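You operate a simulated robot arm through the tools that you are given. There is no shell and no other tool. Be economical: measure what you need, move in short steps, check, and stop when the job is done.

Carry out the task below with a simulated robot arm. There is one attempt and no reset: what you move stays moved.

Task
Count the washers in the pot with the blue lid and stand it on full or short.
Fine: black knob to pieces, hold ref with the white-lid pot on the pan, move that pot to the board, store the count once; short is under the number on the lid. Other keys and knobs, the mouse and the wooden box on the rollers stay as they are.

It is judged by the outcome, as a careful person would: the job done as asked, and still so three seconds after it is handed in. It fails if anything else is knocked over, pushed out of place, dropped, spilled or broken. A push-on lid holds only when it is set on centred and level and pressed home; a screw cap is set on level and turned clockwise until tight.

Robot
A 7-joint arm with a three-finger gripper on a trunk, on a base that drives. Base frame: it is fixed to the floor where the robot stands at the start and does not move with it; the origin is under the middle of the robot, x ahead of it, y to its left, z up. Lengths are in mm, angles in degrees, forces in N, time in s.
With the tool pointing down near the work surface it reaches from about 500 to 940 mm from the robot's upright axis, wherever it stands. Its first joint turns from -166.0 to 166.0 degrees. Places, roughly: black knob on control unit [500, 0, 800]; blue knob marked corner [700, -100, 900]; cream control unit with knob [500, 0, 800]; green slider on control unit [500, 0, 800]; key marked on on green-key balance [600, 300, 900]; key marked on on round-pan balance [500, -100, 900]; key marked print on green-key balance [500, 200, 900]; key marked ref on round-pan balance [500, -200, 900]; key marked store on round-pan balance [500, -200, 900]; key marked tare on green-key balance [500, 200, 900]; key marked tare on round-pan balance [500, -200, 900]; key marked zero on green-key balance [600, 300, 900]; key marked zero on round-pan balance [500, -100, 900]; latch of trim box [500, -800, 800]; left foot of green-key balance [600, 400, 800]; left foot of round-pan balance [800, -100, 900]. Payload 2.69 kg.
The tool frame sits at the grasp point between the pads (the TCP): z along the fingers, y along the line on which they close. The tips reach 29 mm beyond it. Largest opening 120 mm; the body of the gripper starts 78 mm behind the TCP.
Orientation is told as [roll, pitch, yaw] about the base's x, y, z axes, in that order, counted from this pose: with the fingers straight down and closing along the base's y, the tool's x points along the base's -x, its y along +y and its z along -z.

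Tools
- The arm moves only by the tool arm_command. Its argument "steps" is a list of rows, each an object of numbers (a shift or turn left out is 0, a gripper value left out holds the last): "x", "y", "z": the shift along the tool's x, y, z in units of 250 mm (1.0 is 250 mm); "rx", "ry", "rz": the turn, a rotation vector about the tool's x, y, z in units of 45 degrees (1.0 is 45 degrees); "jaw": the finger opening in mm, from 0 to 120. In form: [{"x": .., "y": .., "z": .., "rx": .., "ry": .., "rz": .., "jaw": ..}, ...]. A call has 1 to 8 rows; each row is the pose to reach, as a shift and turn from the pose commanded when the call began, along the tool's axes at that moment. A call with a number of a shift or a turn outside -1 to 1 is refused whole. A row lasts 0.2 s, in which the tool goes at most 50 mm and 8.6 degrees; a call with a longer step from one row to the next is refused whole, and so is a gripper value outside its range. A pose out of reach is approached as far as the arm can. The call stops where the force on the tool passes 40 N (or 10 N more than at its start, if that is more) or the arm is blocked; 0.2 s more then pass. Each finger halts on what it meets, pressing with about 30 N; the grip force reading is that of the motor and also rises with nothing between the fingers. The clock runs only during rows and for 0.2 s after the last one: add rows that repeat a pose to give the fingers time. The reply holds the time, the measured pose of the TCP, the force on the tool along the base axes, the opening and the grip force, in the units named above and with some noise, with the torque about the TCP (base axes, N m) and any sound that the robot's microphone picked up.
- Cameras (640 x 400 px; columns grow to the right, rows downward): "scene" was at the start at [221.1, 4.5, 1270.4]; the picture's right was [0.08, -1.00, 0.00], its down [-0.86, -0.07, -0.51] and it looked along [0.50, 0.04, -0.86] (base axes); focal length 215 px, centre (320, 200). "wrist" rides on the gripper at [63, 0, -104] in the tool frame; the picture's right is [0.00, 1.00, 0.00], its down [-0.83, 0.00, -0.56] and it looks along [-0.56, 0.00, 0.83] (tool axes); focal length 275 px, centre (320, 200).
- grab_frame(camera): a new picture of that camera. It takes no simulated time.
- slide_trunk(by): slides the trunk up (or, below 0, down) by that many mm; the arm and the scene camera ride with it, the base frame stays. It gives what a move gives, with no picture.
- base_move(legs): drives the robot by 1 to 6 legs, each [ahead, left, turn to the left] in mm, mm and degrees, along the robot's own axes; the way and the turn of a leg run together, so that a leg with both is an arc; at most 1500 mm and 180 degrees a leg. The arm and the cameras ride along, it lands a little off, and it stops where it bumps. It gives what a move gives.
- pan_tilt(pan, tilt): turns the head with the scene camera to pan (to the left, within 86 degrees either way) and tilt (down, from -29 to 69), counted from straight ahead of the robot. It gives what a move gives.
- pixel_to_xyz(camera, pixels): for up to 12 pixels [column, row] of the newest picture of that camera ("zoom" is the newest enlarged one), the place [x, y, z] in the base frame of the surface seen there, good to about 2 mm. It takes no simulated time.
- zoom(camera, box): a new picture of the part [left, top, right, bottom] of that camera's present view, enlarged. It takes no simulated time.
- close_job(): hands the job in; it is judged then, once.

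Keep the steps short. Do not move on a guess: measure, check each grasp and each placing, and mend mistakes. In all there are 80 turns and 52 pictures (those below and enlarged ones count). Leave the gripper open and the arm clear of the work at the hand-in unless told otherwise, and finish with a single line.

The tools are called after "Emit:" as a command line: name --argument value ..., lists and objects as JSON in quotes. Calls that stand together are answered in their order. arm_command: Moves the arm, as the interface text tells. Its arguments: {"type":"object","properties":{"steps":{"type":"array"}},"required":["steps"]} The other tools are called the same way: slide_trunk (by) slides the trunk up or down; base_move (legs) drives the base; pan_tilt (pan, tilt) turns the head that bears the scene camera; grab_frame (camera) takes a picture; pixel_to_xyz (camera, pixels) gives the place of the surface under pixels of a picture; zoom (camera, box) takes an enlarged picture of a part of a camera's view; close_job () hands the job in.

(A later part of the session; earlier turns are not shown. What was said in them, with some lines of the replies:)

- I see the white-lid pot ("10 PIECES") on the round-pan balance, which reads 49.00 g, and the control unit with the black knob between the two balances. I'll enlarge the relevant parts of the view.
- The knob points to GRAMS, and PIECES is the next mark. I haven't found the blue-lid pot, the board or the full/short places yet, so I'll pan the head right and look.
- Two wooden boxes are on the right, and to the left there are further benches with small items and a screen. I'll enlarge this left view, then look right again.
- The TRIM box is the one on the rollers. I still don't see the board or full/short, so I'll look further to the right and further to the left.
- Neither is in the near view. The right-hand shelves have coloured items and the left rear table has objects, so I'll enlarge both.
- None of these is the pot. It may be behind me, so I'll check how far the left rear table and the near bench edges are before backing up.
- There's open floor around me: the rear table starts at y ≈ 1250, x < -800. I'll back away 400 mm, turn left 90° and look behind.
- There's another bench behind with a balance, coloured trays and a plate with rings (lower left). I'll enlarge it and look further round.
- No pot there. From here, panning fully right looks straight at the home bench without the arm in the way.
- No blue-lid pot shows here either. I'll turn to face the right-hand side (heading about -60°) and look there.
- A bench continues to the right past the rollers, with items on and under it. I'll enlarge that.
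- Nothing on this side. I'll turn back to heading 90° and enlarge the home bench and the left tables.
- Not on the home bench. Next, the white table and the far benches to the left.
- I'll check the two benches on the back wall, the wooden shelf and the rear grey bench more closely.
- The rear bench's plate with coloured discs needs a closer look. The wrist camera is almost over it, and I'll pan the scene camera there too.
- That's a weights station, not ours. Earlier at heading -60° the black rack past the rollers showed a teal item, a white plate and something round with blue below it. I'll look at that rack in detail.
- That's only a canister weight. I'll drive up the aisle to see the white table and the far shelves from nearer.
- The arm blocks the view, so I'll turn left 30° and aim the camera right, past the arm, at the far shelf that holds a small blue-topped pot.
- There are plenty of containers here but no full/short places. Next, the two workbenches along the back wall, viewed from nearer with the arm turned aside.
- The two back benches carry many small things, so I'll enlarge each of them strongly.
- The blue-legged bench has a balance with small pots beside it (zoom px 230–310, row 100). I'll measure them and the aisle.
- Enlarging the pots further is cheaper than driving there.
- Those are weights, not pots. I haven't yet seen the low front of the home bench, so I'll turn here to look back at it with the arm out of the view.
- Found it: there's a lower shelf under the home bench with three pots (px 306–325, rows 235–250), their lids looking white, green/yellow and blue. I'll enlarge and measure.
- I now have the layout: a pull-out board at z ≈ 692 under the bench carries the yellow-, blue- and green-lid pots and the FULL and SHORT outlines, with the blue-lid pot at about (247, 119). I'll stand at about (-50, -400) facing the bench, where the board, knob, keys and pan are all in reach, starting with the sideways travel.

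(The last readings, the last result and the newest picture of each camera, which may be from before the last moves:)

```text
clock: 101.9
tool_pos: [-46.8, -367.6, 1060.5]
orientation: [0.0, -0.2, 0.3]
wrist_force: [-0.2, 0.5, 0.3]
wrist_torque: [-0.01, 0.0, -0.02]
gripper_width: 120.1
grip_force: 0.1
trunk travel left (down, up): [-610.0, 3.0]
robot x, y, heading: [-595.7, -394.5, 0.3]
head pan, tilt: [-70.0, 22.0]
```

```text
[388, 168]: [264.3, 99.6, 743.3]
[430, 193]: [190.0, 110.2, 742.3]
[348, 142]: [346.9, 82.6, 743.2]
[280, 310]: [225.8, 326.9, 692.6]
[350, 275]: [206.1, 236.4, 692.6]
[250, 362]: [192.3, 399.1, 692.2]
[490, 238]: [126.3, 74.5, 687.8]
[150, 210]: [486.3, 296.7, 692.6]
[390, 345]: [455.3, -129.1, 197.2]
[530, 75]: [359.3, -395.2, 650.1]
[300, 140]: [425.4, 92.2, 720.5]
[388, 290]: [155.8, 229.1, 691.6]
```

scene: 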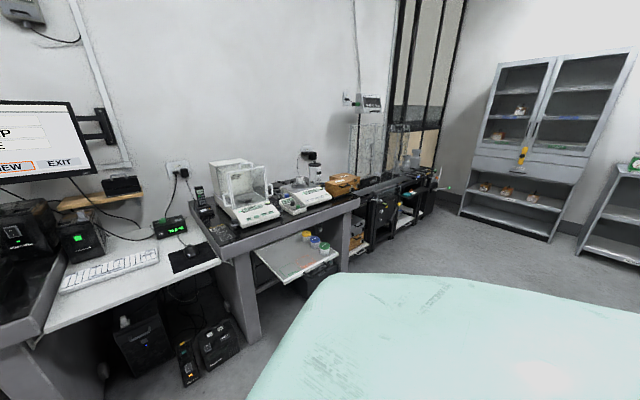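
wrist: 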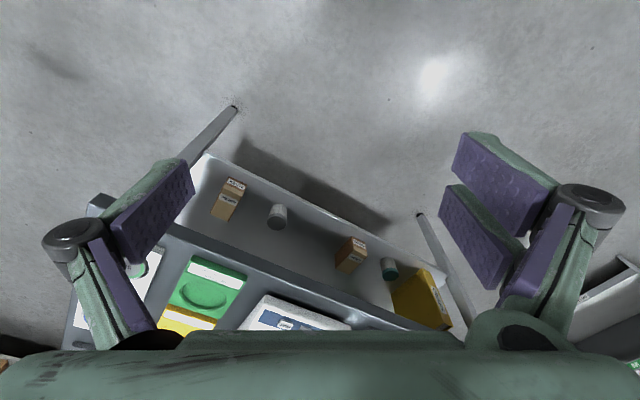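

The lid tops are measured: blue ≈ (264, 100), FULL centre ≈ (226, 327), SHORT ≈ (206, 236). I'll drive forward to x ≈ -50.

Emit:
base_move --legs '[[545, 0, 0]]'

Emit:
pan_tilt --pan 22 --tilt 48

Emit:
grab_frame --camera "scene"

```text
clock: 105.0
tool_pos: [499.5, -360.3, 1059.8]
orientation: [0.0, -0.1, 0.5]
wrist_force: [-0.1, 0.1, -0.1]
wrist_torque: [0.02, 0.04, 0.01]
gripper_width: 120.1
grip_force: 0.0
trunk travel left (down, up): [-610.0, 3.0]
robot x, y, heading: [-50.6, -387.7, 0.5]
head pan, tilt: [-70.0, 22.0]
```

```text
clock: 106.7
tool_pos: [499.9, -359.4, 1060.1]
orientation: [0.0, 0.1, 0.6]
wrist_force: [0.6, 0.2, 0.0]
wrist_torque: [-0.01, -0.01, 0.02]
gripper_width: 119.9
grip_force: 0.0
trunk travel left (down, up): [-610.0, 3.0]
robot x, y, heading: [-53.0, -387.8, 0.9]
head pan, tilt: [22.0, 48.0]
```

```text
10 pictures are left
```

scene: 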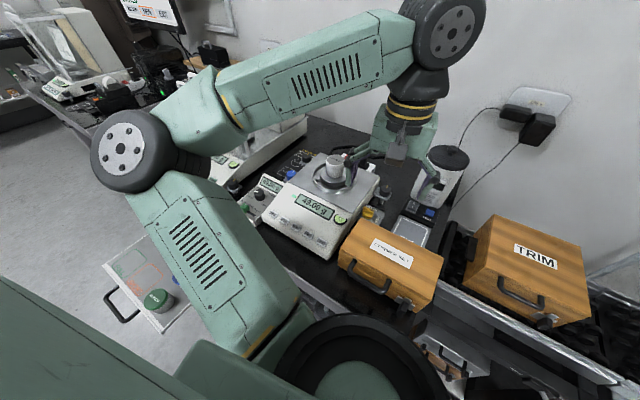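

The view is good. I'll take one enlarged picture of the unit, balance and pot, and measure on it.

Emit:
zoom --camera "scene" --box '[236, 145, 396, 255]'

```text
3.64 times, centred on (316, 200) of scene
```

zoom: 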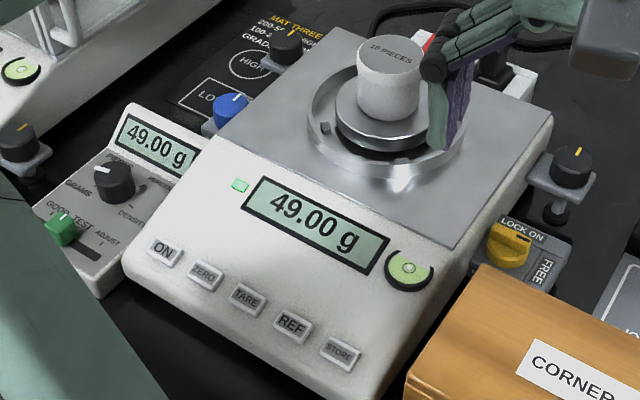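

Emit:
pixel_to_xyz --camera "zoom" --pixels '[[291, 324], [341, 353], [116, 178], [391, 51], [362, 55], [420, 50], [390, 112], [100, 166], [130, 190], [245, 298], [85, 215], [615, 310]]'

Emit:
pixel_to_xyz --camera "scene" --pixels '[[410, 230], [400, 240], [425, 222], [445, 160], [430, 185], [390, 255], [175, 280], [158, 298], [130, 262], [150, 275], [113, 275], [375, 195]]'

```text
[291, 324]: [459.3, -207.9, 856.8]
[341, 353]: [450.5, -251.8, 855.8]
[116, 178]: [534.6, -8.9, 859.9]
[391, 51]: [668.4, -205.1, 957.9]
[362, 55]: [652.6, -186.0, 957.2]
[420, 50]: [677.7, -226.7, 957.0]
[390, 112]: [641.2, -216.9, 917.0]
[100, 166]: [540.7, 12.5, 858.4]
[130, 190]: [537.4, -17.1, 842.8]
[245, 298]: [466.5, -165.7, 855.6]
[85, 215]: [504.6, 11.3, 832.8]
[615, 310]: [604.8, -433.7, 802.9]
```

```text
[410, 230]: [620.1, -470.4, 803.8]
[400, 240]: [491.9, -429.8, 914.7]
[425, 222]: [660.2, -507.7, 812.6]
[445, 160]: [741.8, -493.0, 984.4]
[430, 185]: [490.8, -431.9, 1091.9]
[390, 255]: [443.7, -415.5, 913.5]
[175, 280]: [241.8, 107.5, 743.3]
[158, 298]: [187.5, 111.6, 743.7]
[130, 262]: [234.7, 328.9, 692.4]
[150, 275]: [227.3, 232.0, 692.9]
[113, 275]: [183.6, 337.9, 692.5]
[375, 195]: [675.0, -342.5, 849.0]
```

Pot lid top: (668, -205, 958), about 48 mm across. REF key: (459, -208, 857). STORE: (450, -252, 856). Knob top: ≈ (535, -5, 860). One wrist picture from here will show whether the grey plate at (610, -450) is labelled as a board.

Emit:
grab_frame --camera "wrist"

```text
8 pictures are left
```

wrist: 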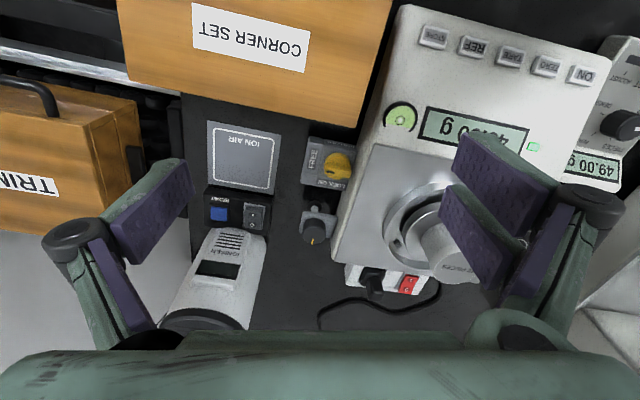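

The grey plate says "ION AIR", so "the board" is the pull-out board. Now the black knob: its centre is ≈ (537, -1), top z 860, and it points to GRAMS (robot's left). PIECES is about 60° clockwise. I'll move above it in two calls, staying at z 1060.

Emit:
arm_command --steps '[{"x": -0.02, "y": 0.167}, {"x": -0.04, "y": 0.333}, {"x": -0.06, "y": 0.5}, {"x": -0.08, "y": 0.667}, {"x": -0.1, "y": 0.833}, {"x": -0.114, "y": 1.0, "jaw": 60}]'

```text
clock: 108.1
tool_pos: [525.1, -107.5, 1058.7]
orientation: [0.1, 0.0, 0.5]
wrist_force: [-0.4, 0.3, 0.0]
wrist_torque: [-0.03, 0.0, 0.01]
gripper_width: 92.1
grip_force: 1.9
trunk travel left (down, up): [-610.0, 3.0]
robot x, y, heading: [-48.0, -386.9, 0.6]
head pan, tilt: [22.0, 48.0]
```

Next: over the knob, turned 30° counter-clockwise, with the opening at 60 mm.

Emit:
arm_command --steps '[{"x": -0.013, "y": 0.107, "rz": -0.167, "jaw": 60}, {"x": -0.026, "y": 0.213, "rz": -0.333}, {"x": -0.039, "y": 0.32, "rz": -0.5}, {"x": -0.052, "y": 0.426, "rz": -0.667}, {"x": -0.052, "y": 0.426, "rz": -0.667}]'

Emit:
zoom --camera "wrist" --box '[160, 0, 480, 200]'

Emit:
pixel_to_xyz --camera "zoom" --pixels '[[320, 200], [300, 200], [340, 200], [320, 180], [320, 220], [280, 200], [360, 200], [320, 240], [320, 160]]'

```text
clock: 109.3
tool_pos: [539.1, -3.2, 1059.6]
orientation: [0.1, 0.1, 30.5]
wrist_force: [-0.2, -0.1, 0.2]
wrist_torque: [0.02, 0.0, 0.01]
gripper_width: 60.2
grip_force: 0.0
trunk travel left (down, up): [-610.0, 3.0]
robot x, y, heading: [-47.6, -390.9, 0.7]
head pan, tilt: [22.0, 48.0]
```

```text
2.00 times, centred on (320, 100) of wrist
```

zoom: 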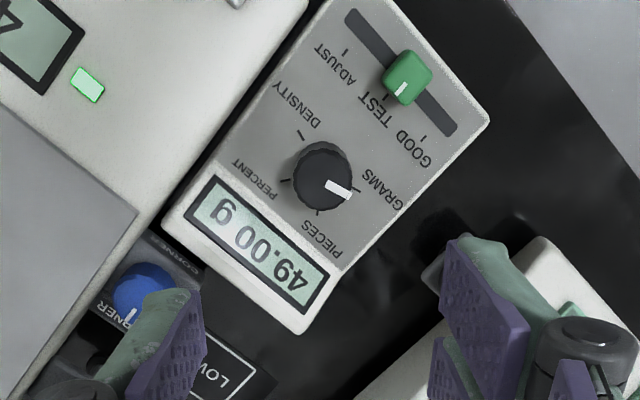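

```text
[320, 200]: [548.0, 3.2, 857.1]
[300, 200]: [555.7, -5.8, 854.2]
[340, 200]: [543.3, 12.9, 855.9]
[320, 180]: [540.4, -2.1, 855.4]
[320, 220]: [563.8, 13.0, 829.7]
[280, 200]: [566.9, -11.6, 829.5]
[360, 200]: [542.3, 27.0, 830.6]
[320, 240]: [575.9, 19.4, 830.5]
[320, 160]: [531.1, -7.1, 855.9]
```

Knob centre ≈ (538.5, -0.7), panel z 830, top z 857, so I'm within 3 mm. I'll descend to TCP z ≈ 867 and close on the knob.

Emit:
arm_command --steps '[{"x": -0.003, "y": 0.01, "z": 0.16}, {"x": -0.003, "y": 0.01, "z": 0.32}, {"x": -0.003, "y": 0.01, "z": 0.48}, {"x": -0.003, "y": 0.01, "z": 0.64}, {"x": -0.003, "y": 0.01, "z": 0.72}, {"x": -0.003, "y": 0.01, "z": 0.768}]'

Emit:
arm_command --steps '[{"jaw": 30}, {"jaw": 30}, {"jaw": 30}, {"jaw": 30}, {"jaw": 30}]'

```text
clock: 110.7
tool_pos: [538.7, 0.4, 867.9]
orientation: [0.0, 0.0, 30.7]
wrist_force: [0.5, 0.0, 0.4]
wrist_torque: [0.02, 0.01, 0.0]
gripper_width: 60.1
grip_force: 0.1
trunk travel left (down, up): [-610.0, 3.0]
robot x, y, heading: [-47.7, -391.3, 0.7]
head pan, tilt: [22.0, 48.0]
```

```text
clock: 111.9
tool_pos: [536.8, -0.5, 867.9]
orientation: [0.1, 0.0, 30.5]
wrist_force: [1.9, -3.0, -0.8]
wrist_torque: [-0.04, -0.06, -0.01]
gripper_width: 32.6
grip_force: 2.1
trunk travel left (down, up): [-610.0, 3.0]
robot x, y, heading: [-50.0, -388.2, 0.5]
head pan, tilt: [22.0, 48.0]
```

The fingers are on the knob at 32.6 mm. I'll tighten a little and turn 45° clockwise, then the rest.

Emit:
arm_command --steps '[{"jaw": 26}, {"rz": 0.18}, {"rz": 0.36}, {"rz": 0.54}, {"rz": 0.72}, {"rz": 0.86}, {"rz": 1.0}]'

Emit:
arm_command --steps '[{"rz": 0.17}, {"rz": 0.333}, {"rz": 0.333}]'

```text
clock: 113.5
tool_pos: [537.6, 0.2, 868.6]
orientation: [0.0, 0.0, 6.4]
wrist_force: [1.1, -1.1, 2.2]
wrist_torque: [0.01, -0.21, 0.01]
gripper_width: 30.6
grip_force: 45.3
out of reach, approached as far as the arm can: row 5, 6, 7
trunk travel left (down, up): [-610.0, 3.0]
robot x, y, heading: [-49.5, -390.5, 0.6]
head pan, tilt: [22.0, 48.0]
```

```text
clock: 114.3
tool_pos: [537.2, 1.2, 867.8]
orientation: [-0.1, 0.0, 6.3]
wrist_force: [1.5, 2.3, 3.6]
wrist_torque: [0.06, 0.01, -0.02]
gripper_width: 30.6
grip_force: 44.9
out of reach, approached as far as the arm can: row 1, 2, 3
trunk travel left (down, up): [-610.0, 3.0]
robot x, y, heading: [-47.8, -387.0, 0.4]
head pan, tilt: [22.0, 48.0]
```

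The wrist's turn limit stopped me at yaw 6° (24° done, no slip). I'll open, turn back counter-clockwise, regrip and finish.

Emit:
arm_command --steps '[{"jaw": 60}, {"jaw": 60}, {"jaw": 60}, {"rz": -0.18}, {"rz": -0.36}, {"rz": -0.54}, {"rz": -0.72}, {"rz": -0.9}]'

```text
clock: 116.1
tool_pos: [539.1, -0.1, 868.8]
orientation: [-0.1, 0.0, 47.0]
wrist_force: [-0.5, 0.3, -0.4]
wrist_torque: [-0.01, 0.01, 0.02]
gripper_width: 59.6
grip_force: 0.0
trunk travel left (down, up): [-610.0, 3.0]
robot x, y, heading: [-49.2, -393.3, 0.3]
head pan, tilt: [22.0, 48.0]
```

I'm at yaw 47°. Close on the knob, then turn it the remaining 36°.

Emit:
arm_command --steps '[{"jaw": 26}, {"jaw": 26}, {"jaw": 26}, {"jaw": 26}, {"jaw": 26}]'

Emit:
arm_command --steps '[{"rz": 0.16}, {"rz": 0.32}, {"rz": 0.48}, {"rz": 0.64}, {"rz": 0.8}, {"rz": 0.8}]'

Emit:
arm_command --steps '[{"jaw": 60}, {"jaw": 60}, {"jaw": 60}, {"jaw": 60, "z": -0.15}, {"z": -0.3}, {"z": -0.45}, {"z": -0.6}, {"z": -0.76}]'

Emit:
zoom --camera "scene" --box '[236, 145, 396, 255]'

```text
clock: 117.3
tool_pos: [538.6, -1.6, 867.2]
orientation: [0.0, 0.0, 46.7]
wrist_force: [7.0, -7.6, 0.0]
wrist_torque: [-0.21, -0.38, 0.0]
gripper_width: 31.3
grip_force: 45.2
trunk travel left (down, up): [-610.0, 3.0]
robot x, y, heading: [-46.3, -389.2, 0.7]
head pan, tilt: [22.0, 48.0]
```

```text
clock: 118.7
tool_pos: [537.2, 0.7, 868.7]
orientation: [0.0, -0.1, 10.6]
wrist_force: [7.3, -6.0, 2.0]
wrist_torque: [-0.12, -0.44, -0.05]
gripper_width: 31.3
grip_force: 45.1
trunk travel left (down, up): [-610.0, 3.0]
robot x, y, heading: [-52.2, -390.4, 0.8]
head pan, tilt: [22.0, 48.0]
```

```text
clock: 120.5
tool_pos: [538.7, 0.0, 1058.5]
orientation: [-0.1, 0.0, 10.8]
wrist_force: [-0.1, -0.1, -0.8]
wrist_torque: [0.01, -0.03, 0.05]
gripper_width: 60.4
grip_force: 0.1
trunk travel left (down, up): [-610.0, 3.0]
robot x, y, heading: [-50.9, -390.2, 0.5]
head pan, tilt: [22.0, 48.0]
```

```text
3.64 times, centred on (316, 200) of scene
```

zoom: 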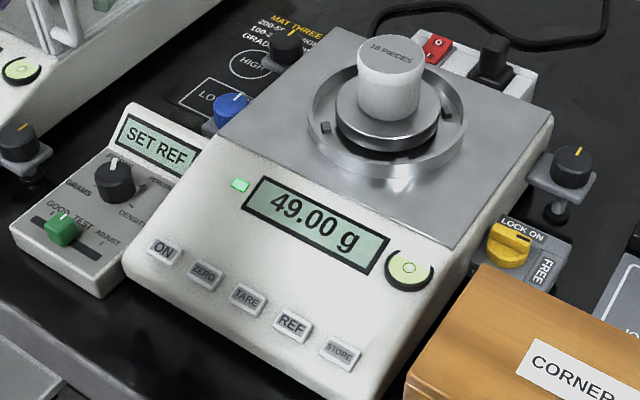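

The unit now shows "SET REF", so the knob is on PIECES. Next I'll go above the REF key (459, -208, 857) with closed fingers.

Emit:
arm_command --steps '[{"x": 0.078, "y": -0.126, "jaw": 0}, {"x": 0.156, "y": -0.253}, {"x": 0.234, "y": -0.379}, {"x": 0.312, "y": -0.505}, {"x": 0.39, "y": -0.632}, {"x": 0.468, "y": -0.758}, {"x": 0.468, "y": -0.758, "z": 0.18}, {"x": 0.468, "y": -0.758, "z": 0.36}]'

```text
clock: 122.3
tool_pos: [458.4, -208.7, 967.9]
orientation: [0.1, 0.0, 10.8]
wrist_force: [-1.1, -0.1, 0.0]
wrist_torque: [0.0, 0.02, -0.03]
gripper_width: 0.0
grip_force: 28.7
trunk travel left (down, up): [-610.0, 3.0]
robot x, y, heading: [-48.7, -388.6, 0.7]
head pan, tilt: [22.0, 48.0]
```

Positioned. Descend to just above the key.

Emit:
arm_command --steps '[{"z": 0.15}, {"z": 0.28}, {"z": 0.304}]'

Emit:
arm_command --steps '[{"z": 0.01}, {"z": 0.018}, {"z": 0.024}, {"z": 0.028}, {"z": 0.032}]'

```text
clock: 123.1
tool_pos: [459.5, -206.8, 890.6]
orientation: [0.0, 0.0, 10.9]
wrist_force: [-0.9, -0.5, 0.3]
wrist_torque: [-0.01, 0.03, 0.0]
gripper_width: 0.1
grip_force: 28.0
trunk travel left (down, up): [-610.0, 3.0]
robot x, y, heading: [-53.0, -387.5, 0.5]
head pan, tilt: [22.0, 48.0]
```

```text
clock: 124.3
tool_pos: [458.0, -207.0, 884.3]
orientation: [-0.1, 0.0, 10.8]
wrist_force: [0.3, -0.3, -0.1]
wrist_torque: [-0.01, -0.02, -0.04]
gripper_width: 0.0
grip_force: 28.5
trunk travel left (down, up): [-610.0, 3.0]
robot x, y, heading: [-48.7, -392.6, 0.5]
head pan, tilt: [22.0, 48.0]
```

There's no contact yet (tip ≈ 855). I'll continue down in 1 mm steps and then hold.

Emit:
arm_command --steps '[{"z": 0.004}, {"z": 0.008}, {"z": 0.012}, {"z": 0.016}, {"z": 0.016}, {"z": 0.016}, {"z": 0.016}, {"z": 0.016}]'

```text
clock: 126.1
tool_pos: [458.0, -208.2, 880.9]
orientation: [0.0, 0.0, 10.9]
wrist_force: [-0.6, -0.4, 0.8]
wrist_torque: [0.02, -0.02, -0.01]
gripper_width: 6.0
grip_force: 28.3
trunk travel left (down, up): [-610.0, 3.0]
robot x, y, heading: [-50.3, -390.7, 0.6]
head pan, tilt: [22.0, 48.0]
```

The width reads 6 mm, so something is slightly spreading the tips. I'll lift 10 mm, re-close, and check where I am with one close picture.

Emit:
arm_command --steps '[{"z": -0.06, "jaw": 0}, {"z": -0.06}, {"z": -0.06}]'

Emit:
zoom --camera "scene" --box '[236, 145, 396, 255]'

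Emit:
pixel_to_xyz --camera "zoom" --pixels '[[291, 324], [245, 298], [341, 353], [278, 318], [303, 330], [265, 335], [296, 300]]'

```text
clock: 126.9
tool_pos: [458.6, -208.4, 895.5]
orientation: [0.0, 0.0, 10.8]
wrist_force: [0.3, -0.2, -0.3]
wrist_torque: [-0.02, -0.02, -0.01]
gripper_width: 0.0
grip_force: 28.6
trunk travel left (down, up): [-610.0, 3.0]
robot x, y, heading: [-48.2, -390.5, 0.5]
head pan, tilt: [22.0, 48.0]
```

```text
3.64 times, centred on (316, 200) of scene
```

zoom: 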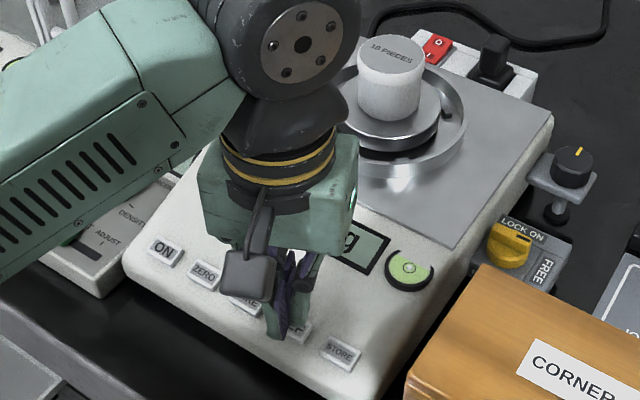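

```text
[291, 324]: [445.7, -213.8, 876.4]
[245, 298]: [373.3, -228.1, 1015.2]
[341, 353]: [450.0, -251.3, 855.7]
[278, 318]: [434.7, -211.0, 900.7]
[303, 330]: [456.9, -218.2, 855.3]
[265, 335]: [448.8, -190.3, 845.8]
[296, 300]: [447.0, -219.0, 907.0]
```

The fingertips are right over REF, and the key top is 856. I'll press again a little deeper, watching force and sound.

Emit:
arm_command --steps '[{"z": 0.04}, {"z": 0.052}, {"z": 0.06}, {"z": 0.066}, {"z": 0.07}]'

```text
clock: 128.1
tool_pos: [458.0, -207.9, 878.1]
orientation: [0.0, 0.0, 10.8]
wrist_force: [1.3, -0.4, 5.3]
wrist_torque: [0.03, -0.13, 0.01]
gripper_width: 6.0
grip_force: 28.7
trunk travel left (down, up): [-610.0, 3.0]
robot x, y, heading: [-51.0, -388.7, 0.9]
head pan, tilt: [22.0, 48.0]
heard: click
```

A click at 5 N. Now hold the key down.

Emit:
arm_command --steps '[{"z": 0.004}, {"z": 0.004}, {"z": 0.004}, {"z": 0.004}, {"z": 0.004}, {"z": 0.004}, {"z": 0.004}, {"z": 0.004}]'

Emit:
arm_command --steps '[{"z": 0.0}, {"z": 0.0}, {"z": 0.0}, {"z": 0.0}, {"z": 0.0}, {"z": 0.0}]'

```text
clock: 129.9
tool_pos: [458.1, -208.7, 877.3]
orientation: [-0.1, -0.1, 10.8]
wrist_force: [1.8, 1.8, 26.4]
wrist_torque: [0.17, -0.6, 0.06]
gripper_width: 6.1
grip_force: 29.0
trunk travel left (down, up): [-610.0, 3.0]
robot x, y, heading: [-50.3, -394.8, 0.6]
head pan, tilt: [22.0, 48.0]
```

```text
clock: 131.3
tool_pos: [458.7, -208.5, 877.6]
orientation: [-0.1, -0.1, 10.8]
wrist_force: [1.0, 3.3, 27.8]
wrist_torque: [0.25, -0.61, 0.07]
gripper_width: 6.0
grip_force: 28.5
trunk travel left (down, up): [-610.0, 3.0]
robot x, y, heading: [-48.7, -392.1, 0.4]
head pan, tilt: [22.0, 48.0]
```

Held for over 3 s. Release upward and measure the pan and ring heights on the last enlarged picture.

Emit:
arm_command --steps '[{"z": -0.06}, {"z": -0.2}, {"z": -0.4}, {"z": -0.56, "jaw": 80}]'

Emit:
pixel_to_xyz --camera "zoom" --pixels '[[391, 47], [360, 60], [425, 55], [390, 36], [388, 60], [388, 112], [388, 128], [438, 105], [455, 110], [462, 125], [400, 170], [440, 65]]'

```text
clock: 132.3
tool_pos: [458.0, -209.6, 1017.9]
orientation: [0.0, 0.0, 10.7]
wrist_force: [0.5, -0.3, 0.3]
wrist_torque: [-0.02, -0.02, -0.01]
gripper_width: 26.6
grip_force: 0.1
trunk travel left (down, up): [-610.0, 3.0]
robot x, y, heading: [-48.7, -392.3, 0.8]
head pan, tilt: [22.0, 48.0]
```

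```text
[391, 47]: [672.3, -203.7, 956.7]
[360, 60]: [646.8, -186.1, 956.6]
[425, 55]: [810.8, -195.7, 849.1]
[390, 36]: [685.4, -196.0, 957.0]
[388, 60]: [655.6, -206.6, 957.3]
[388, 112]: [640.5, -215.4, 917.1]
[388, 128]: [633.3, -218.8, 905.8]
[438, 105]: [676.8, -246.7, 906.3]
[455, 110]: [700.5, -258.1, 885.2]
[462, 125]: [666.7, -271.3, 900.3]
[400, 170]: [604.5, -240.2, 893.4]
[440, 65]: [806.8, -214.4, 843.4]
```

The pan is at z 906 and the pot lid at 957, with nothing around it higher than the pan. I'll move over the pot (668, -206), open.

Emit:
arm_command --steps '[{"x": -0.166, "y": -0.028, "jaw": 80}, {"x": -0.331, "y": -0.057}, {"x": -0.497, "y": -0.085}, {"x": -0.662, "y": -0.114}, {"x": -0.828, "y": -0.142}, {"x": -0.828, "y": -0.142}]'

```text
clock: 133.7
tool_pos: [668.1, -204.8, 1016.9]
orientation: [0.0, 0.0, 10.8]
wrist_force: [1.0, 0.2, 0.3]
wrist_torque: [0.0, -0.03, -0.03]
gripper_width: 79.7
grip_force: 0.2
trunk travel left (down, up): [-610.0, 3.0]
robot x, y, heading: [-51.5, -388.7, 0.4]
head pan, tilt: [22.0, 48.0]
```

Aligned. Descend to TCP z 941, then close gently.

Emit:
arm_command --steps '[{"z": 0.12}, {"z": 0.24}, {"z": 0.305}, {"z": 0.305, "jaw": 60}, {"z": 0.305, "jaw": 50}, {"z": 0.305, "jaw": 42}, {"z": 0.305, "jaw": 42}, {"z": 0.305, "jaw": 42}]'

```text
clock: 135.5
tool_pos: [667.9, -204.7, 941.2]
orientation: [0.0, 0.0, 10.8]
wrist_force: [0.3, 0.3, -0.7]
wrist_torque: [-0.01, -0.02, 0.0]
gripper_width: 52.1
grip_force: 29.8
trunk travel left (down, up): [-610.0, 3.0]
robot x, y, heading: [-46.8, -390.2, 0.8]
head pan, tilt: [22.0, 48.0]
```

Gripped at 52 mm. Lift straight up and read the displays.

Emit:
arm_command --steps '[{"z": -0.04}, {"z": -0.12}, {"z": -0.24}, {"z": -0.4}, {"z": -0.48}]'

Emit:
zoom --camera "scene" --box '[236, 125, 396, 255]'

```text
clock: 136.7
tool_pos: [667.7, -204.3, 1059.7]
orientation: [-0.1, 0.0, 10.8]
wrist_force: [0.6, 0.8, -0.7]
wrist_torque: [0.03, 0.0, 0.02]
gripper_width: 51.8
grip_force: 29.9
trunk travel left (down, up): [-610.0, 3.0]
robot x, y, heading: [-48.8, -389.6, 0.7]
head pan, tilt: [22.0, 48.0]
```

```text
3.08 times, centred on (316, 190) of scene
```

zoom: 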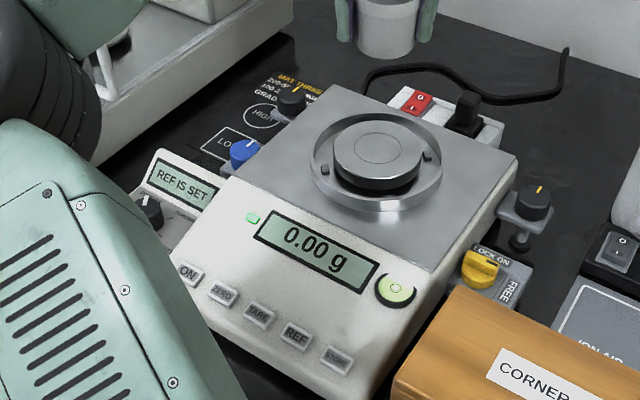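

"REF IS SET", and the balance is back at 0.00 g. Carry the white-lid pot toward a free spot on the pull-out board, about (310, 195), at height, turning the wrist on the way.

Emit:
arm_command --steps '[{"x": 0.092, "y": 0.153, "rz": -0.12}, {"x": 0.184, "y": 0.306, "rz": -0.25}, {"x": 0.277, "y": 0.459, "rz": -0.37}, {"x": 0.369, "y": 0.612, "rz": -0.5}, {"x": 0.461, "y": 0.765, "rz": -0.62}, {"x": 0.553, "y": 0.918, "rz": -0.75}]'

Emit:
pixel_to_xyz --camera "zoom" --pixels '[[378, 150], [335, 150], [422, 150], [378, 122], [378, 176], [360, 150], [396, 150]]'

```text
clock: 138.1
tool_pos: [488.1, -4.9, 1059.8]
orientation: [0.0, 0.0, 44.6]
wrist_force: [0.0, -0.6, -0.1]
wrist_torque: [0.02, -0.01, 0.01]
gripper_width: 51.4
grip_force: 30.2
trunk travel left (down, up): [-610.0, 3.0]
robot x, y, heading: [-50.0, -389.6, 0.3]
head pan, tilt: [22.0, 48.0]
```

```text
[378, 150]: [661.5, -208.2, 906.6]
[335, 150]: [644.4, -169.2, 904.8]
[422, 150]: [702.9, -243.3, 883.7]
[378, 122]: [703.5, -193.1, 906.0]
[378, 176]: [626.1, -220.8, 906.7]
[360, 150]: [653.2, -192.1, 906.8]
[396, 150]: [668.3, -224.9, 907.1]
```

Pan centre ≈ (666, -205). Continue to over (322, 183), a free spot away from the pots and outlines.

Emit:
arm_command --steps '[{"x": -0.009, "y": 0.167}, {"x": -0.018, "y": 0.333}, {"x": -0.028, "y": 0.5}, {"x": -0.037, "y": 0.667}, {"x": -0.046, "y": 0.833}, {"x": -0.055, "y": 1.0}]'

```text
clock: 139.5
tool_pos: [331.3, 172.8, 1059.4]
orientation: [0.2, 0.0, 44.6]
wrist_force: [-0.3, -0.5, -0.8]
wrist_torque: [-0.01, 0.0, -0.02]
gripper_width: 51.7
grip_force: 30.8
out of reach, approached as far as the arm can: row 6
trunk travel left (down, up): [-610.0, 3.0]
robot x, y, heading: [-49.3, -387.4, 0.8]
head pan, tilt: [22.0, 48.0]
```

That's a reach limit at this height, but (331, 173) is also clear of the pots and outlines (91 mm or more to the nearest pot). I'll lower with the trunk straight down, in parts, toward TCP z ≈ 728.

Emit:
slide_trunk --by -200

Emit:
slide_trunk --by -110

```text
clock: 141.7
tool_pos: [332.4, 171.9, 859.7]
orientation: [0.1, -0.1, 44.7]
wrist_force: [0.8, -0.9, -0.3]
wrist_torque: [0.03, 0.01, 0.0]
gripper_width: 51.8
grip_force: 30.0
trunk travel left (down, up): [-410.0, 203.0]
robot x, y, heading: [-49.1, -387.6, 0.7]
head pan, tilt: [22.0, 48.0]
```

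```text
clock: 143.1
tool_pos: [330.6, 173.2, 750.4]
orientation: [0.1, -0.1, 44.7]
wrist_force: [-0.3, 0.4, -0.6]
wrist_torque: [0.0, 0.0, -0.01]
gripper_width: 51.5
grip_force: 30.4
trunk travel left (down, up): [-300.0, 313.0]
robot x, y, heading: [-51.7, -390.0, 0.6]
head pan, tilt: [22.0, 48.0]
```

Pot bottom ≈ 715, board 692.5. Lower 20 more, then check the contact.

Emit:
slide_trunk --by -20

Emit:
slide_trunk --by -2.5

```text
clock: 143.8
tool_pos: [332.1, 172.1, 729.8]
orientation: [0.2, -0.1, 44.7]
wrist_force: [-0.7, 0.1, -1.1]
wrist_torque: [0.01, 0.02, -0.01]
gripper_width: 51.4
grip_force: 30.1
trunk travel left (down, up): [-280.0, 333.0]
robot x, y, heading: [-49.2, -390.4, 0.6]
head pan, tilt: [22.0, 48.0]
```

```text
clock: 144.3
tool_pos: [331.2, 173.3, 727.4]
orientation: [0.1, -0.1, 44.7]
wrist_force: [0.2, 0.4, 1.7]
wrist_torque: [-0.07, 0.07, 0.01]
gripper_width: 51.5
grip_force: 30.0
trunk travel left (down, up): [-277.0, 336.0]
robot x, y, heading: [-49.1, -388.2, 0.6]
head pan, tilt: [22.0, 48.0]
```

Contact. Open the fingers, then raise clear of the lids.

Emit:
arm_command --steps '[{"jaw": 60}, {"jaw": 76}, {"jaw": 76}, {"jaw": 76}]'

Emit:
slide_trunk --by 90

```text
clock: 145.3
tool_pos: [332.1, 173.3, 727.4]
orientation: [0.1, -0.1, 44.7]
wrist_force: [-0.5, 0.2, -0.1]
wrist_torque: [0.01, 0.03, 0.01]
gripper_width: 76.3
grip_force: 0.1
trunk travel left (down, up): [-277.0, 336.0]
robot x, y, heading: [-47.6, -388.5, 0.7]
head pan, tilt: [22.0, 48.0]
```

```text
clock: 146.5
tool_pos: [331.5, 172.5, 816.0]
orientation: [0.2, 0.0, 44.7]
wrist_force: [0.6, -0.3, -0.4]
wrist_torque: [0.0, -0.04, -0.01]
gripper_width: 75.9
grip_force: 0.0
trunk travel left (down, up): [-367.0, 246.0]
robot x, y, heading: [-47.6, -389.9, 0.8]
head pan, tilt: [22.0, 48.0]
```

The white-lid pot stands on the board. Now move above the blue-lid pot's estimated place (258, 106) and look with the wrist camera, both for its exact position and for the number on the lid.

Emit:
arm_command --steps '[{"x": 0.132, "y": 0.006}, {"x": 0.264, "y": 0.012}, {"x": 0.396, "y": 0.018}, {"x": 0.396, "y": 0.018}]'

Emit:
grab_frame --camera "wrist"

```text
clock: 147.7
tool_pos: [296.3, 98.0, 817.5]
orientation: [0.4, 0.0, 40.1]
wrist_force: [-0.6, -0.6, 0.3]
wrist_torque: [-0.03, 0.02, -0.02]
gripper_width: 76.0
grip_force: 0.0
trunk travel left (down, up): [-367.0, 246.0]
robot x, y, heading: [-49.7, -387.4, 0.7]
head pan, tilt: [22.0, 48.0]
stopped in row 4: the arm was blocked; the commanded pose is now the measured one
```

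```text
3 pictures are left
```

wrist: 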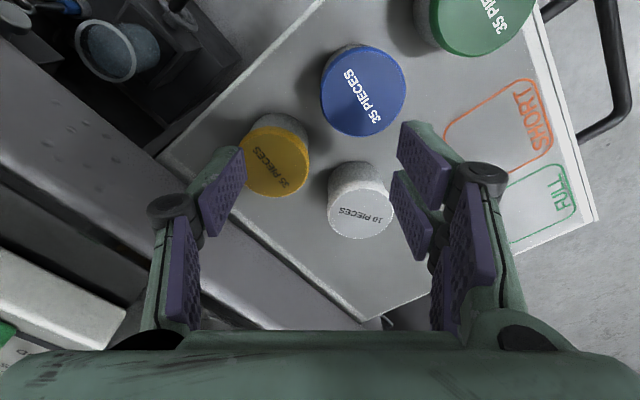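

The blue lid reads "35 PIECES". The arm reported being blocked short of the target, with no force at the tool. I'll measure the lids and check the arm and board with a scene picture.

Emit:
pixel_to_xyz --camera "wrist" --pixels '[[364, 92], [328, 92], [400, 92], [364, 58], [364, 125], [276, 162], [360, 210], [470, 22], [500, 130], [545, 205], [590, 215], [160, 155]]'

Emit:
pan_tilt --pan 50 --tilt 45

Emit:
grab_frame --camera "scene"

```text
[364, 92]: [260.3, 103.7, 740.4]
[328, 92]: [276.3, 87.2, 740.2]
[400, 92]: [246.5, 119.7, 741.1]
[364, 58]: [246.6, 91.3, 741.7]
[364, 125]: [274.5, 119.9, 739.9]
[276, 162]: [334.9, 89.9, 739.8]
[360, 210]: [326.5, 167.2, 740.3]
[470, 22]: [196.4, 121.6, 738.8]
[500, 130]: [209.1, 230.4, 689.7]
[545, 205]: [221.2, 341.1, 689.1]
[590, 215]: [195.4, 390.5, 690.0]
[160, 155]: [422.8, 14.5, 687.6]
```

```text
clock: 148.7
tool_pos: [296.7, 98.0, 818.7]
orientation: [0.4, 0.0, 40.2]
wrist_force: [-0.3, -0.1, 0.5]
wrist_torque: [0.01, -0.02, -0.01]
gripper_width: 76.2
grip_force: 0.1
trunk travel left (down, up): [-367.0, 246.0]
robot x, y, heading: [-48.1, -392.7, 0.7]
head pan, tilt: [50.0, 45.0]
```

```text
2 pictures are left
```

scene: 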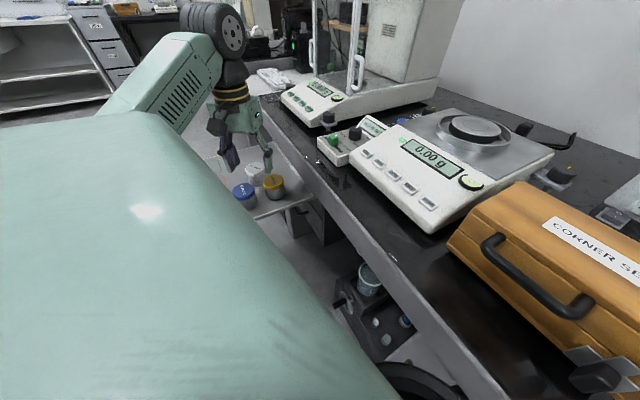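

The pots and board are where they were. The arm folded against its own body because the target is far to its left. Blue lid centre ≈ (260, 104). I'll raise the trunk, back up 100 mm and turn left 40°, so the board, pan and STORE key all lie in front of the robot.

Emit:
slide_trunk --by 240

Emit:
base_move --legs '[[-100, 0, 0], [0, 0, 40]]'

```text
clock: 151.2
tool_pos: [295.5, 98.7, 1058.2]
orientation: [0.4, 0.0, 40.1]
wrist_force: [0.0, 0.4, 0.8]
wrist_torque: [0.0, 0.0, 0.03]
gripper_width: 76.1
grip_force: 0.2
trunk travel left (down, up): [-607.0, 6.0]
robot x, y, heading: [-47.4, -389.8, 0.9]
head pan, tilt: [50.0, 45.0]
```

```text
clock: 154.2
tool_pos: [-197.0, 206.2, 1058.8]
orientation: [0.5, -0.1, 79.9]
wrist_force: [-0.5, -1.0, 0.7]
wrist_torque: [0.02, -0.01, 0.01]
gripper_width: 76.1
grip_force: 0.0
trunk travel left (down, up): [-607.0, 6.0]
robot x, y, heading: [-149.1, -389.0, 40.5]
head pan, tilt: [50.0, 45.0]
```

Travel back toward the blue-lid pot (260, 103) at height, unwinding the yaw to about 45°.

Emit:
arm_command --steps '[{"x": 0.007, "y": -0.156, "rz": 0.13}, {"x": 0.014, "y": -0.312, "rz": 0.26}, {"x": 0.021, "y": -0.468, "rz": 0.39}, {"x": 0.029, "y": -0.624, "rz": 0.52}, {"x": 0.036, "y": -0.78, "rz": 0.65}, {"x": 0.043, "y": -0.936, "rz": 0.78}]'

```text
clock: 155.6
tool_pos: [34.0, 154.6, 1056.0]
orientation: [0.3, 0.3, 44.9]
wrist_force: [0.1, -0.5, -0.5]
wrist_torque: [0.01, 0.02, -0.01]
gripper_width: 75.9
grip_force: 0.1
trunk travel left (down, up): [-607.0, 6.0]
robot x, y, heading: [-147.2, -391.3, 40.7]
head pan, tilt: [50.0, 45.0]
```

Emit:
arm_command --steps '[{"x": -0.083, "y": -0.131}, {"x": -0.166, "y": -0.261}, {"x": -0.249, "y": -0.392}, {"x": -0.332, "y": -0.523}, {"x": -0.415, "y": -0.653}, {"x": -0.498, "y": -0.784}, {"x": -0.498, "y": -0.784}]'

Emit:
slide_trunk --by -240

```text
clock: 157.2
tool_pos: [259.6, 103.7, 1056.7]
orientation: [0.4, 0.2, 45.0]
wrist_force: [0.2, -0.6, 0.2]
wrist_torque: [0.0, 0.02, -0.01]
gripper_width: 75.9
grip_force: 0.1
trunk travel left (down, up): [-607.0, 6.0]
robot x, y, heading: [-149.8, -386.8, 40.3]
head pan, tilt: [50.0, 45.0]
```

```text
clock: 159.7
tool_pos: [259.5, 103.9, 815.5]
orientation: [0.4, 0.1, 44.9]
wrist_force: [-0.9, 0.4, 0.6]
wrist_torque: [0.01, 0.0, 0.02]
gripper_width: 75.9
grip_force: 0.1
trunk travel left (down, up): [-367.0, 246.0]
robot x, y, heading: [-146.1, -391.1, 40.4]
head pan, tilt: [50.0, 45.0]
```

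Centred over the blue lid. I'll turn the yaw to ~27° and narrow the opening to 66 mm, giving the fingers ~15 mm clearance from the yellow and green pots.

Emit:
arm_command --steps '[{"rz": 0.13, "jaw": 66}, {"rz": 0.26}, {"rz": 0.4}, {"rz": 0.4}]'

```text
clock: 160.7
tool_pos: [259.8, 103.1, 814.7]
orientation: [0.3, 0.3, 26.9]
wrist_force: [0.2, -0.2, 0.0]
wrist_torque: [0.01, -0.01, 0.01]
gripper_width: 65.9
grip_force: 0.1
trunk travel left (down, up): [-367.0, 246.0]
robot x, y, heading: [-149.4, -391.5, 40.4]
head pan, tilt: [50.0, 45.0]
```

Lower onto the pot to TCP z ≈ 728.

Emit:
slide_trunk --by -60

Emit:
slide_trunk --by -26.5

Emit:
arm_command --steps '[{"jaw": 55}, {"jaw": 42}, {"jaw": 42}, {"jaw": 42}, {"jaw": 42}]'

```text
clock: 161.7
tool_pos: [259.7, 103.5, 755.9]
orientation: [0.2, 0.2, 27.0]
wrist_force: [0.3, 0.2, 0.6]
wrist_torque: [-0.01, 0.0, -0.01]
gripper_width: 65.9
grip_force: 0.1
trunk travel left (down, up): [-307.0, 306.0]
robot x, y, heading: [-145.9, -389.3, 40.4]
head pan, tilt: [50.0, 45.0]
```

```text
clock: 162.4
tool_pos: [259.6, 104.6, 728.3]
orientation: [0.3, 0.4, 26.9]
wrist_force: [0.4, -0.4, 0.1]
wrist_torque: [-0.03, 0.03, 0.01]
gripper_width: 66.2
grip_force: 0.0
trunk travel left (down, up): [-281.0, 332.0]
robot x, y, heading: [-147.7, -392.1, 40.7]
head pan, tilt: [50.0, 45.0]
```

```text
clock: 163.6
tool_pos: [259.4, 104.3, 728.5]
orientation: [0.3, 0.4, 26.9]
wrist_force: [0.1, 0.6, 1.9]
wrist_torque: [0.03, -0.01, -0.03]
gripper_width: 51.3
grip_force: 29.7
trunk travel left (down, up): [-281.0, 332.0]
robot x, y, heading: [-150.2, -389.4, 40.7]
head pan, tilt: [50.0, 45.0]
```

Gripped at 51 mm. Raise and carry to over the pan, in two calls.

Emit:
slide_trunk --by 330

Emit:
arm_command --steps '[{"x": -0.075, "y": -0.153}, {"x": -0.149, "y": -0.307}, {"x": -0.224, "y": -0.46}, {"x": -0.299, "y": -0.613}, {"x": -0.373, "y": -0.767}, {"x": -0.448, "y": -0.92}]'

```text
clock: 166.9
tool_pos: [259.2, 104.6, 1058.9]
orientation: [0.3, 0.4, 26.9]
wrist_force: [0.1, 0.1, -1.5]
wrist_torque: [-0.01, 0.01, -0.05]
gripper_width: 51.1
grip_force: 30.1
trunk travel left (down, up): [-611.0, 2.0]
robot x, y, heading: [-151.1, -392.3, 40.8]
head pan, tilt: [50.0, 45.0]
```

```text
clock: 168.3
tool_pos: [464.8, -50.5, 1056.3]
orientation: [0.3, 0.4, 27.1]
wrist_force: [-0.3, 0.0, -0.3]
wrist_torque: [-0.02, 0.02, 0.04]
gripper_width: 51.4
grip_force: 30.1
trunk travel left (down, up): [-611.0, 2.0]
robot x, y, heading: [-146.1, -394.2, 40.6]
head pan, tilt: [50.0, 45.0]
```

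Emit:
arm_command --steps '[{"x": -0.073, "y": -0.153}, {"x": -0.146, "y": -0.306}, {"x": -0.219, "y": -0.459}, {"x": -0.292, "y": -0.612}, {"x": -0.365, "y": -0.765}, {"x": -0.438, "y": -0.918}, {"x": -0.438, "y": -0.918}]'

```text
clock: 169.9
tool_pos: [664.8, -204.5, 1056.5]
orientation: [0.2, 0.3, 26.9]
wrist_force: [0.2, -0.1, -0.9]
wrist_torque: [-0.04, 0.0, 0.03]
gripper_width: 51.3
grip_force: 30.0
trunk travel left (down, up): [-611.0, 2.0]
robot x, y, heading: [-147.1, -390.9, 40.5]
head pan, tilt: [50.0, 45.0]
```

Over the pan centre. Descend to just above it, then lightly to contact.

Emit:
arm_command --steps '[{"z": 0.15}, {"z": 0.3}, {"z": 0.4}, {"z": 0.445}]'

Emit:
arm_command --steps '[{"z": 0.004}, {"z": 0.008}]'

```text
clock: 170.9
tool_pos: [664.4, -205.6, 943.2]
orientation: [0.3, 0.3, 27.1]
wrist_force: [0.1, -0.6, -0.6]
wrist_torque: [0.0, -0.01, -0.01]
gripper_width: 51.2
grip_force: 30.0
trunk travel left (down, up): [-611.0, 2.0]
robot x, y, heading: [-148.2, -388.8, 40.2]
head pan, tilt: [50.0, 45.0]
```

```text
clock: 171.5
tool_pos: [664.7, -203.9, 942.6]
orientation: [0.3, 0.4, 26.9]
wrist_force: [0.7, 0.7, 3.3]
wrist_torque: [0.02, -0.03, 0.0]
gripper_width: 51.3
grip_force: 29.9
trunk travel left (down, up): [-611.0, 2.0]
robot x, y, heading: [-148.3, -393.1, 40.4]
head pan, tilt: [50.0, 45.0]
```

Resting on the pan. Release and lift straight up.

Emit:
arm_command --steps '[{"jaw": 60}, {"jaw": 76}, {"jaw": 76}, {"z": -0.1, "jaw": 76}, {"z": -0.25}, {"z": -0.4}, {"z": -0.46}]'

Emit:
arm_command --steps '[{"x": 0.007, "y": 0.177}, {"x": 0.014, "y": 0.354}, {"x": 0.022, "y": 0.532}, {"x": 0.029, "y": 0.709}, {"x": 0.036, "y": 0.886}, {"x": 0.036, "y": 0.886, "z": 0.16}, {"x": 0.036, "y": 0.886, "z": 0.16}]'

Emit:
grab_frame --camera "wrist"

```text
clock: 173.1
tool_pos: [664.7, -205.1, 1057.5]
orientation: [0.3, 0.3, 26.8]
wrist_force: [0.1, -0.5, 0.4]
wrist_torque: [-0.02, -0.02, 0.02]
gripper_width: 76.1
grip_force: 0.2
trunk travel left (down, up): [-611.0, 2.0]
robot x, y, heading: [-145.9, -392.7, 40.6]
head pan, tilt: [50.0, 45.0]
```

```text
clock: 174.7
tool_pos: [556.5, -13.7, 1017.9]
orientation: [0.3, 0.3, 26.9]
wrist_force: [-0.1, 0.2, -0.5]
wrist_torque: [-0.01, 0.02, 0.01]
gripper_width: 76.1
grip_force: 0.0
trunk travel left (down, up): [-611.0, 2.0]
robot x, y, heading: [-147.4, -388.4, 40.3]
head pan, tilt: [50.0, 45.0]
```

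```text
1 pictures are left
```

wrist: 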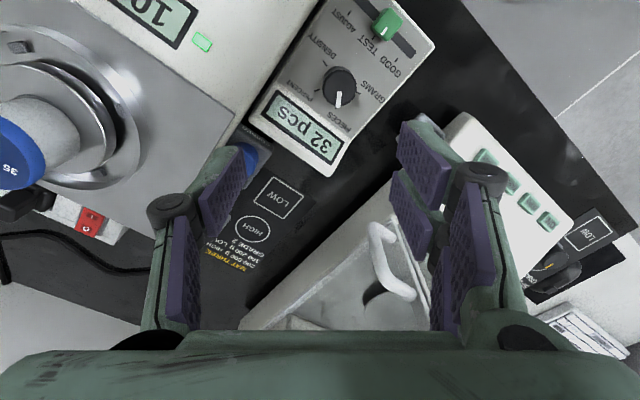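

The unit reads "32 pcs" for the pot marked 35, so it is SHORT. Now STORE once: go above (450, -251) with closed fingers.

Emit:
arm_command --steps '[{"x": 0.135, "y": -0.11, "jaw": 0}, {"x": 0.27, "y": -0.219}, {"x": 0.405, "y": -0.329}, {"x": 0.539, "y": -0.438}, {"x": 0.674, "y": -0.548}, {"x": 0.809, "y": -0.657}, {"x": 0.809, "y": -0.657, "z": 0.15}, {"x": 0.809, "y": -0.657, "z": 0.3}]'

```text
clock: 176.5
tool_pos: [451.4, -249.8, 944.0]
orientation: [0.3, 0.3, 26.9]
wrist_force: [0.2, -0.3, -0.1]
wrist_torque: [0.02, 0.01, 0.0]
gripper_width: 0.0
grip_force: 28.3
trunk travel left (down, up): [-611.0, 2.0]
robot x, y, heading: [-147.6, -389.8, 40.4]
head pan, tilt: [50.0, 45.0]
```

Emit:
arm_command --steps '[{"z": 0.12}, {"z": 0.22}, {"z": 0.244}, {"z": 0.252}, {"z": 0.258}, {"z": 0.263}]'

```text
clock: 177.9
tool_pos: [449.0, -249.5, 878.5]
orientation: [0.3, 0.3, 26.9]
wrist_force: [1.0, -0.2, 3.0]
wrist_torque: [-0.01, -0.08, -0.03]
gripper_width: 6.1
grip_force: 28.8
trunk travel left (down, up): [-611.0, 2.0]
robot x, y, heading: [-148.3, -395.3, 40.4]
head pan, tilt: [50.0, 45.0]
heard: click
```

One click at STORE. Release at once, lift, and open.

Emit:
arm_command --steps '[{"z": -0.1}, {"z": -0.25}, {"z": -0.4}, {"z": -0.56}, {"z": -0.72, "jaw": 76}]'

```text
clock: 179.1
tool_pos: [451.2, -250.4, 1057.9]
orientation: [0.3, 0.4, 26.8]
wrist_force: [0.1, 0.0, 0.4]
wrist_torque: [0.02, 0.02, -0.02]
gripper_width: 26.5
grip_force: 0.0
trunk travel left (down, up): [-611.0, 2.0]
robot x, y, heading: [-146.8, -392.8, 40.5]
head pan, tilt: [50.0, 45.0]
```

Stored. Now back over the blue-lid pot on the pan to pick it up.

Emit:
arm_command --steps '[{"x": -0.169, "y": -0.044, "jaw": 76}, {"x": -0.338, "y": -0.089}, {"x": -0.507, "y": -0.133}, {"x": -0.676, "y": -0.178}, {"x": -0.845, "y": -0.222}, {"x": -0.845, "y": -0.222}, {"x": -0.845, "y": -0.222}]'

```text
clock: 180.7
tool_pos: [664.5, -204.3, 1057.2]
orientation: [0.4, 0.4, 26.8]
wrist_force: [1.1, 0.5, 0.6]
wrist_torque: [-0.02, 0.01, -0.03]
gripper_width: 75.7
grip_force: 0.0
trunk travel left (down, up): [-611.0, 2.0]
robot x, y, heading: [-146.1, -391.7, 40.5]
head pan, tilt: [50.0, 45.0]
```

Emit:
arm_command --steps '[{"z": 0.15}, {"z": 0.3}, {"z": 0.42}, {"z": 0.458}, {"z": 0.458, "jaw": 60}, {"z": 0.458, "jaw": 42}, {"z": 0.458, "jaw": 42}, {"z": 0.458, "jaw": 42}]'

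Emit:
arm_command --steps '[{"z": -0.03}, {"z": -0.12}, {"z": -0.26}, {"z": -0.4}, {"z": -0.46}]'

```text
clock: 182.5
tool_pos: [664.2, -204.3, 942.3]
orientation: [0.3, 0.5, 26.9]
wrist_force: [0.3, -0.5, -0.4]
wrist_torque: [0.03, -0.02, 0.02]
gripper_width: 51.4
grip_force: 30.6
trunk travel left (down, up): [-611.0, 2.0]
robot x, y, heading: [-148.8, -389.1, 40.5]
head pan, tilt: [50.0, 45.0]
```

```text
clock: 183.7
tool_pos: [663.9, -205.0, 1056.4]
orientation: [0.3, 0.3, 26.9]
wrist_force: [-0.2, -0.1, -0.5]
wrist_torque: [-0.03, 0.0, 0.03]
gripper_width: 51.3
grip_force: 30.3
trunk travel left (down, up): [-611.0, 2.0]
robot x, y, heading: [-147.3, -393.0, 40.6]
head pan, tilt: [50.0, 45.0]
```

Holding it at 51 mm. Carry toward SHORT (≈ 209, 238), first leg.

Emit:
arm_command --steps '[{"x": 0.053, "y": 0.155}, {"x": 0.107, "y": 0.311}, {"x": 0.16, "y": 0.466}, {"x": 0.213, "y": 0.621}, {"x": 0.267, "y": 0.777}, {"x": 0.32, "y": 0.932}]'

Emit:
arm_command --steps '[{"x": 0.053, "y": 0.15, "rz": -0.09}, {"x": 0.107, "y": 0.3, "rz": -0.18}, {"x": 0.16, "y": 0.45, "rz": -0.27}, {"x": 0.213, "y": 0.6, "rz": -0.35}, {"x": 0.267, "y": 0.75, "rz": -0.43}, {"x": 0.32, "y": 0.9, "rz": -0.5}]'

```text
clock: 185.1
tool_pos: [487.3, -32.6, 1058.9]
orientation: [0.1, 0.2, 26.9]
wrist_force: [-0.4, 0.1, -0.5]
wrist_torque: [-0.04, 0.03, 0.01]
gripper_width: 51.3
grip_force: 30.4
trunk travel left (down, up): [-611.0, 2.0]
robot x, y, heading: [-147.5, -390.3, 40.6]
head pan, tilt: [50.0, 45.0]
```

```text
clock: 186.5
tool_pos: [313.8, 132.7, 1059.7]
orientation: [0.3, 0.2, 49.5]
wrist_force: [0.2, 0.4, -0.7]
wrist_torque: [0.0, -0.02, -0.03]
gripper_width: 51.2
grip_force: 29.9
trunk travel left (down, up): [-611.0, 2.0]
robot x, y, heading: [-146.4, -390.5, 40.2]
head pan, tilt: [50.0, 45.0]
```

Emit:
arm_command --steps '[{"x": -0.012, "y": 0.148}, {"x": -0.024, "y": 0.296}, {"x": -0.036, "y": 0.444}, {"x": -0.048, "y": 0.592}, {"x": -0.048, "y": 0.592}]'

Emit:
slide_trunk --by -300

```text
clock: 187.7
tool_pos: [210.3, 237.6, 1059.7]
orientation: [0.4, 0.3, 49.4]
wrist_force: [-0.4, -0.1, -0.9]
wrist_torque: [-0.01, 0.01, 0.04]
gripper_width: 51.1
grip_force: 29.9
trunk travel left (down, up): [-611.0, 2.0]
robot x, y, heading: [-147.1, -390.7, 40.4]
head pan, tilt: [50.0, 45.0]
```

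```text
clock: 190.7
tool_pos: [210.6, 237.4, 759.5]
orientation: [0.4, 0.3, 49.3]
wrist_force: [0.1, 0.3, -0.7]
wrist_torque: [0.03, 0.01, 0.0]
gripper_width: 51.0
grip_force: 30.3
trunk travel left (down, up): [-311.0, 302.0]
robot x, y, heading: [-148.3, -385.6, 40.5]
head pan, tilt: [50.0, 45.0]
```

Over SHORT, 31 mm to go.

Emit:
slide_trunk --by -29

Emit:
slide_trunk --by -2.5

```text
clock: 191.4
tool_pos: [209.4, 238.1, 731.0]
orientation: [0.4, 0.3, 49.4]
wrist_force: [0.2, 0.5, 0.2]
wrist_torque: [0.01, 0.03, -0.02]
gripper_width: 51.2
grip_force: 29.8
trunk travel left (down, up): [-282.0, 331.0]
robot x, y, heading: [-150.2, -392.2, 40.3]
head pan, tilt: [50.0, 45.0]
```

```text
clock: 191.9
tool_pos: [211.1, 238.8, 728.5]
orientation: [0.4, 0.3, 49.5]
wrist_force: [-0.4, 1.5, 2.5]
wrist_torque: [-0.04, -0.04, 0.01]
gripper_width: 51.2
grip_force: 29.9
trunk travel left (down, up): [-279.0, 334.0]
robot x, y, heading: [-147.5, -394.0, 40.7]
head pan, tilt: [50.0, 45.0]
```

Contact. Release, raise clear, and use the last picture to check.

Emit:
arm_command --steps '[{"jaw": 60}, {"jaw": 76}, {"jaw": 76}, {"jaw": 76}]'

Emit:
slide_trunk --by 180

Emit:
grab_frame --camera "wrist"

```text
clock: 192.9
tool_pos: [209.9, 238.7, 727.5]
orientation: [0.4, 0.2, 49.3]
wrist_force: [-0.5, 0.4, 0.4]
wrist_torque: [-0.01, 0.02, -0.04]
gripper_width: 76.2
grip_force: 0.0
trunk travel left (down, up): [-279.0, 334.0]
robot x, y, heading: [-149.0, -390.6, 40.5]
head pan, tilt: [50.0, 45.0]
```

```text
clock: 194.9
tool_pos: [210.2, 237.1, 909.1]
orientation: [0.4, 0.2, 49.3]
wrist_force: [0.0, -0.2, -0.3]
wrist_torque: [0.02, 0.0, -0.03]
gripper_width: 75.9
grip_force: 0.0
trunk travel left (down, up): [-459.0, 154.0]
robot x, y, heading: [-149.1, -389.7, 40.5]
head pan, tilt: [50.0, 45.0]
```

```text
0 pictures are left
```

wrist: 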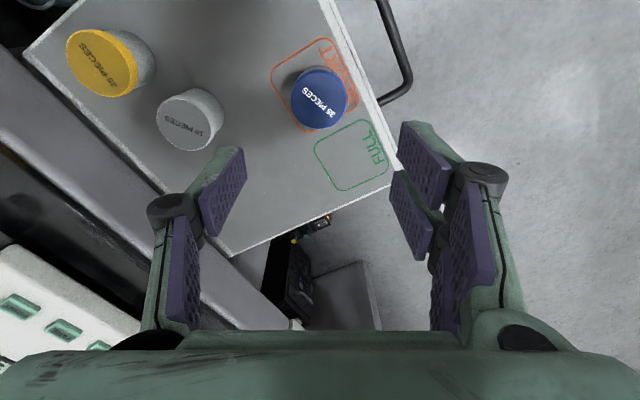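

The pot stands inside the SHORT outline, as far as the leaning view shows. I'll measure the outline and lid to be sure.

Emit:
pixel_to_xyz --camera "wrist" --pixels '[[272, 75], [325, 40], [303, 132], [357, 105], [300, 50], [288, 105], [320, 98], [292, 98], [348, 98], [320, 70], [320, 127]]'

```text
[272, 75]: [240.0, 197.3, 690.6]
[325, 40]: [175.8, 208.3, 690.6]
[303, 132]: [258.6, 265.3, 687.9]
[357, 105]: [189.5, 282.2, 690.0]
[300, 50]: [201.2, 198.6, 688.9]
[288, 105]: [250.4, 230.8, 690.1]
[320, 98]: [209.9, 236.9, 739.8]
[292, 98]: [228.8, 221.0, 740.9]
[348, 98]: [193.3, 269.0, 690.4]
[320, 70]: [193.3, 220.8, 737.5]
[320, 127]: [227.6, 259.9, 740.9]
```

The SHORT outline's centre is ≈ (216, 238) and the pot is at (210, 238), fully inside and upright. Raise the arm clear with the gripper open, then hand in.

Emit:
slide_trunk --by 150

Emit:
arm_command --steps '[{"jaw": 110}, {"jaw": 110}, {"jaw": 110}]'

Emit:
close_job

```text
clock: 196.7
tool_pos: [209.5, 237.1, 1058.0]
orientation: [0.5, 0.1, 49.4]
wrist_force: [-0.1, 0.5, -0.6]
wrist_torque: [-0.01, 0.04, 0.04]
gripper_width: 76.0
grip_force: 0.2
trunk travel left (down, up): [-609.0, 4.0]
robot x, y, heading: [-149.6, -388.2, 40.4]
head pan, tilt: [50.0, 45.0]
```

```text
clock: 197.5
tool_pos: [209.4, 238.2, 1057.7]
orientation: [0.4, 0.2, 49.5]
wrist_force: [-0.1, -0.3, 0.2]
wrist_torque: [0.0, 0.03, 0.0]
gripper_width: 109.9
grip_force: 0.1
trunk travel left (down, up): [-609.0, 4.0]
robot x, y, heading: [-147.4, -390.4, 40.6]
head pan, tilt: [50.0, 45.0]
```

```text
The job is handed in.
```

The blue-lid pot holds 32 washers against 35 on its lid, so it stands on SHORT; the white-lid pot is on the pull-out board, and I pressed STORE once (heard the click, did not check the display afterwards).
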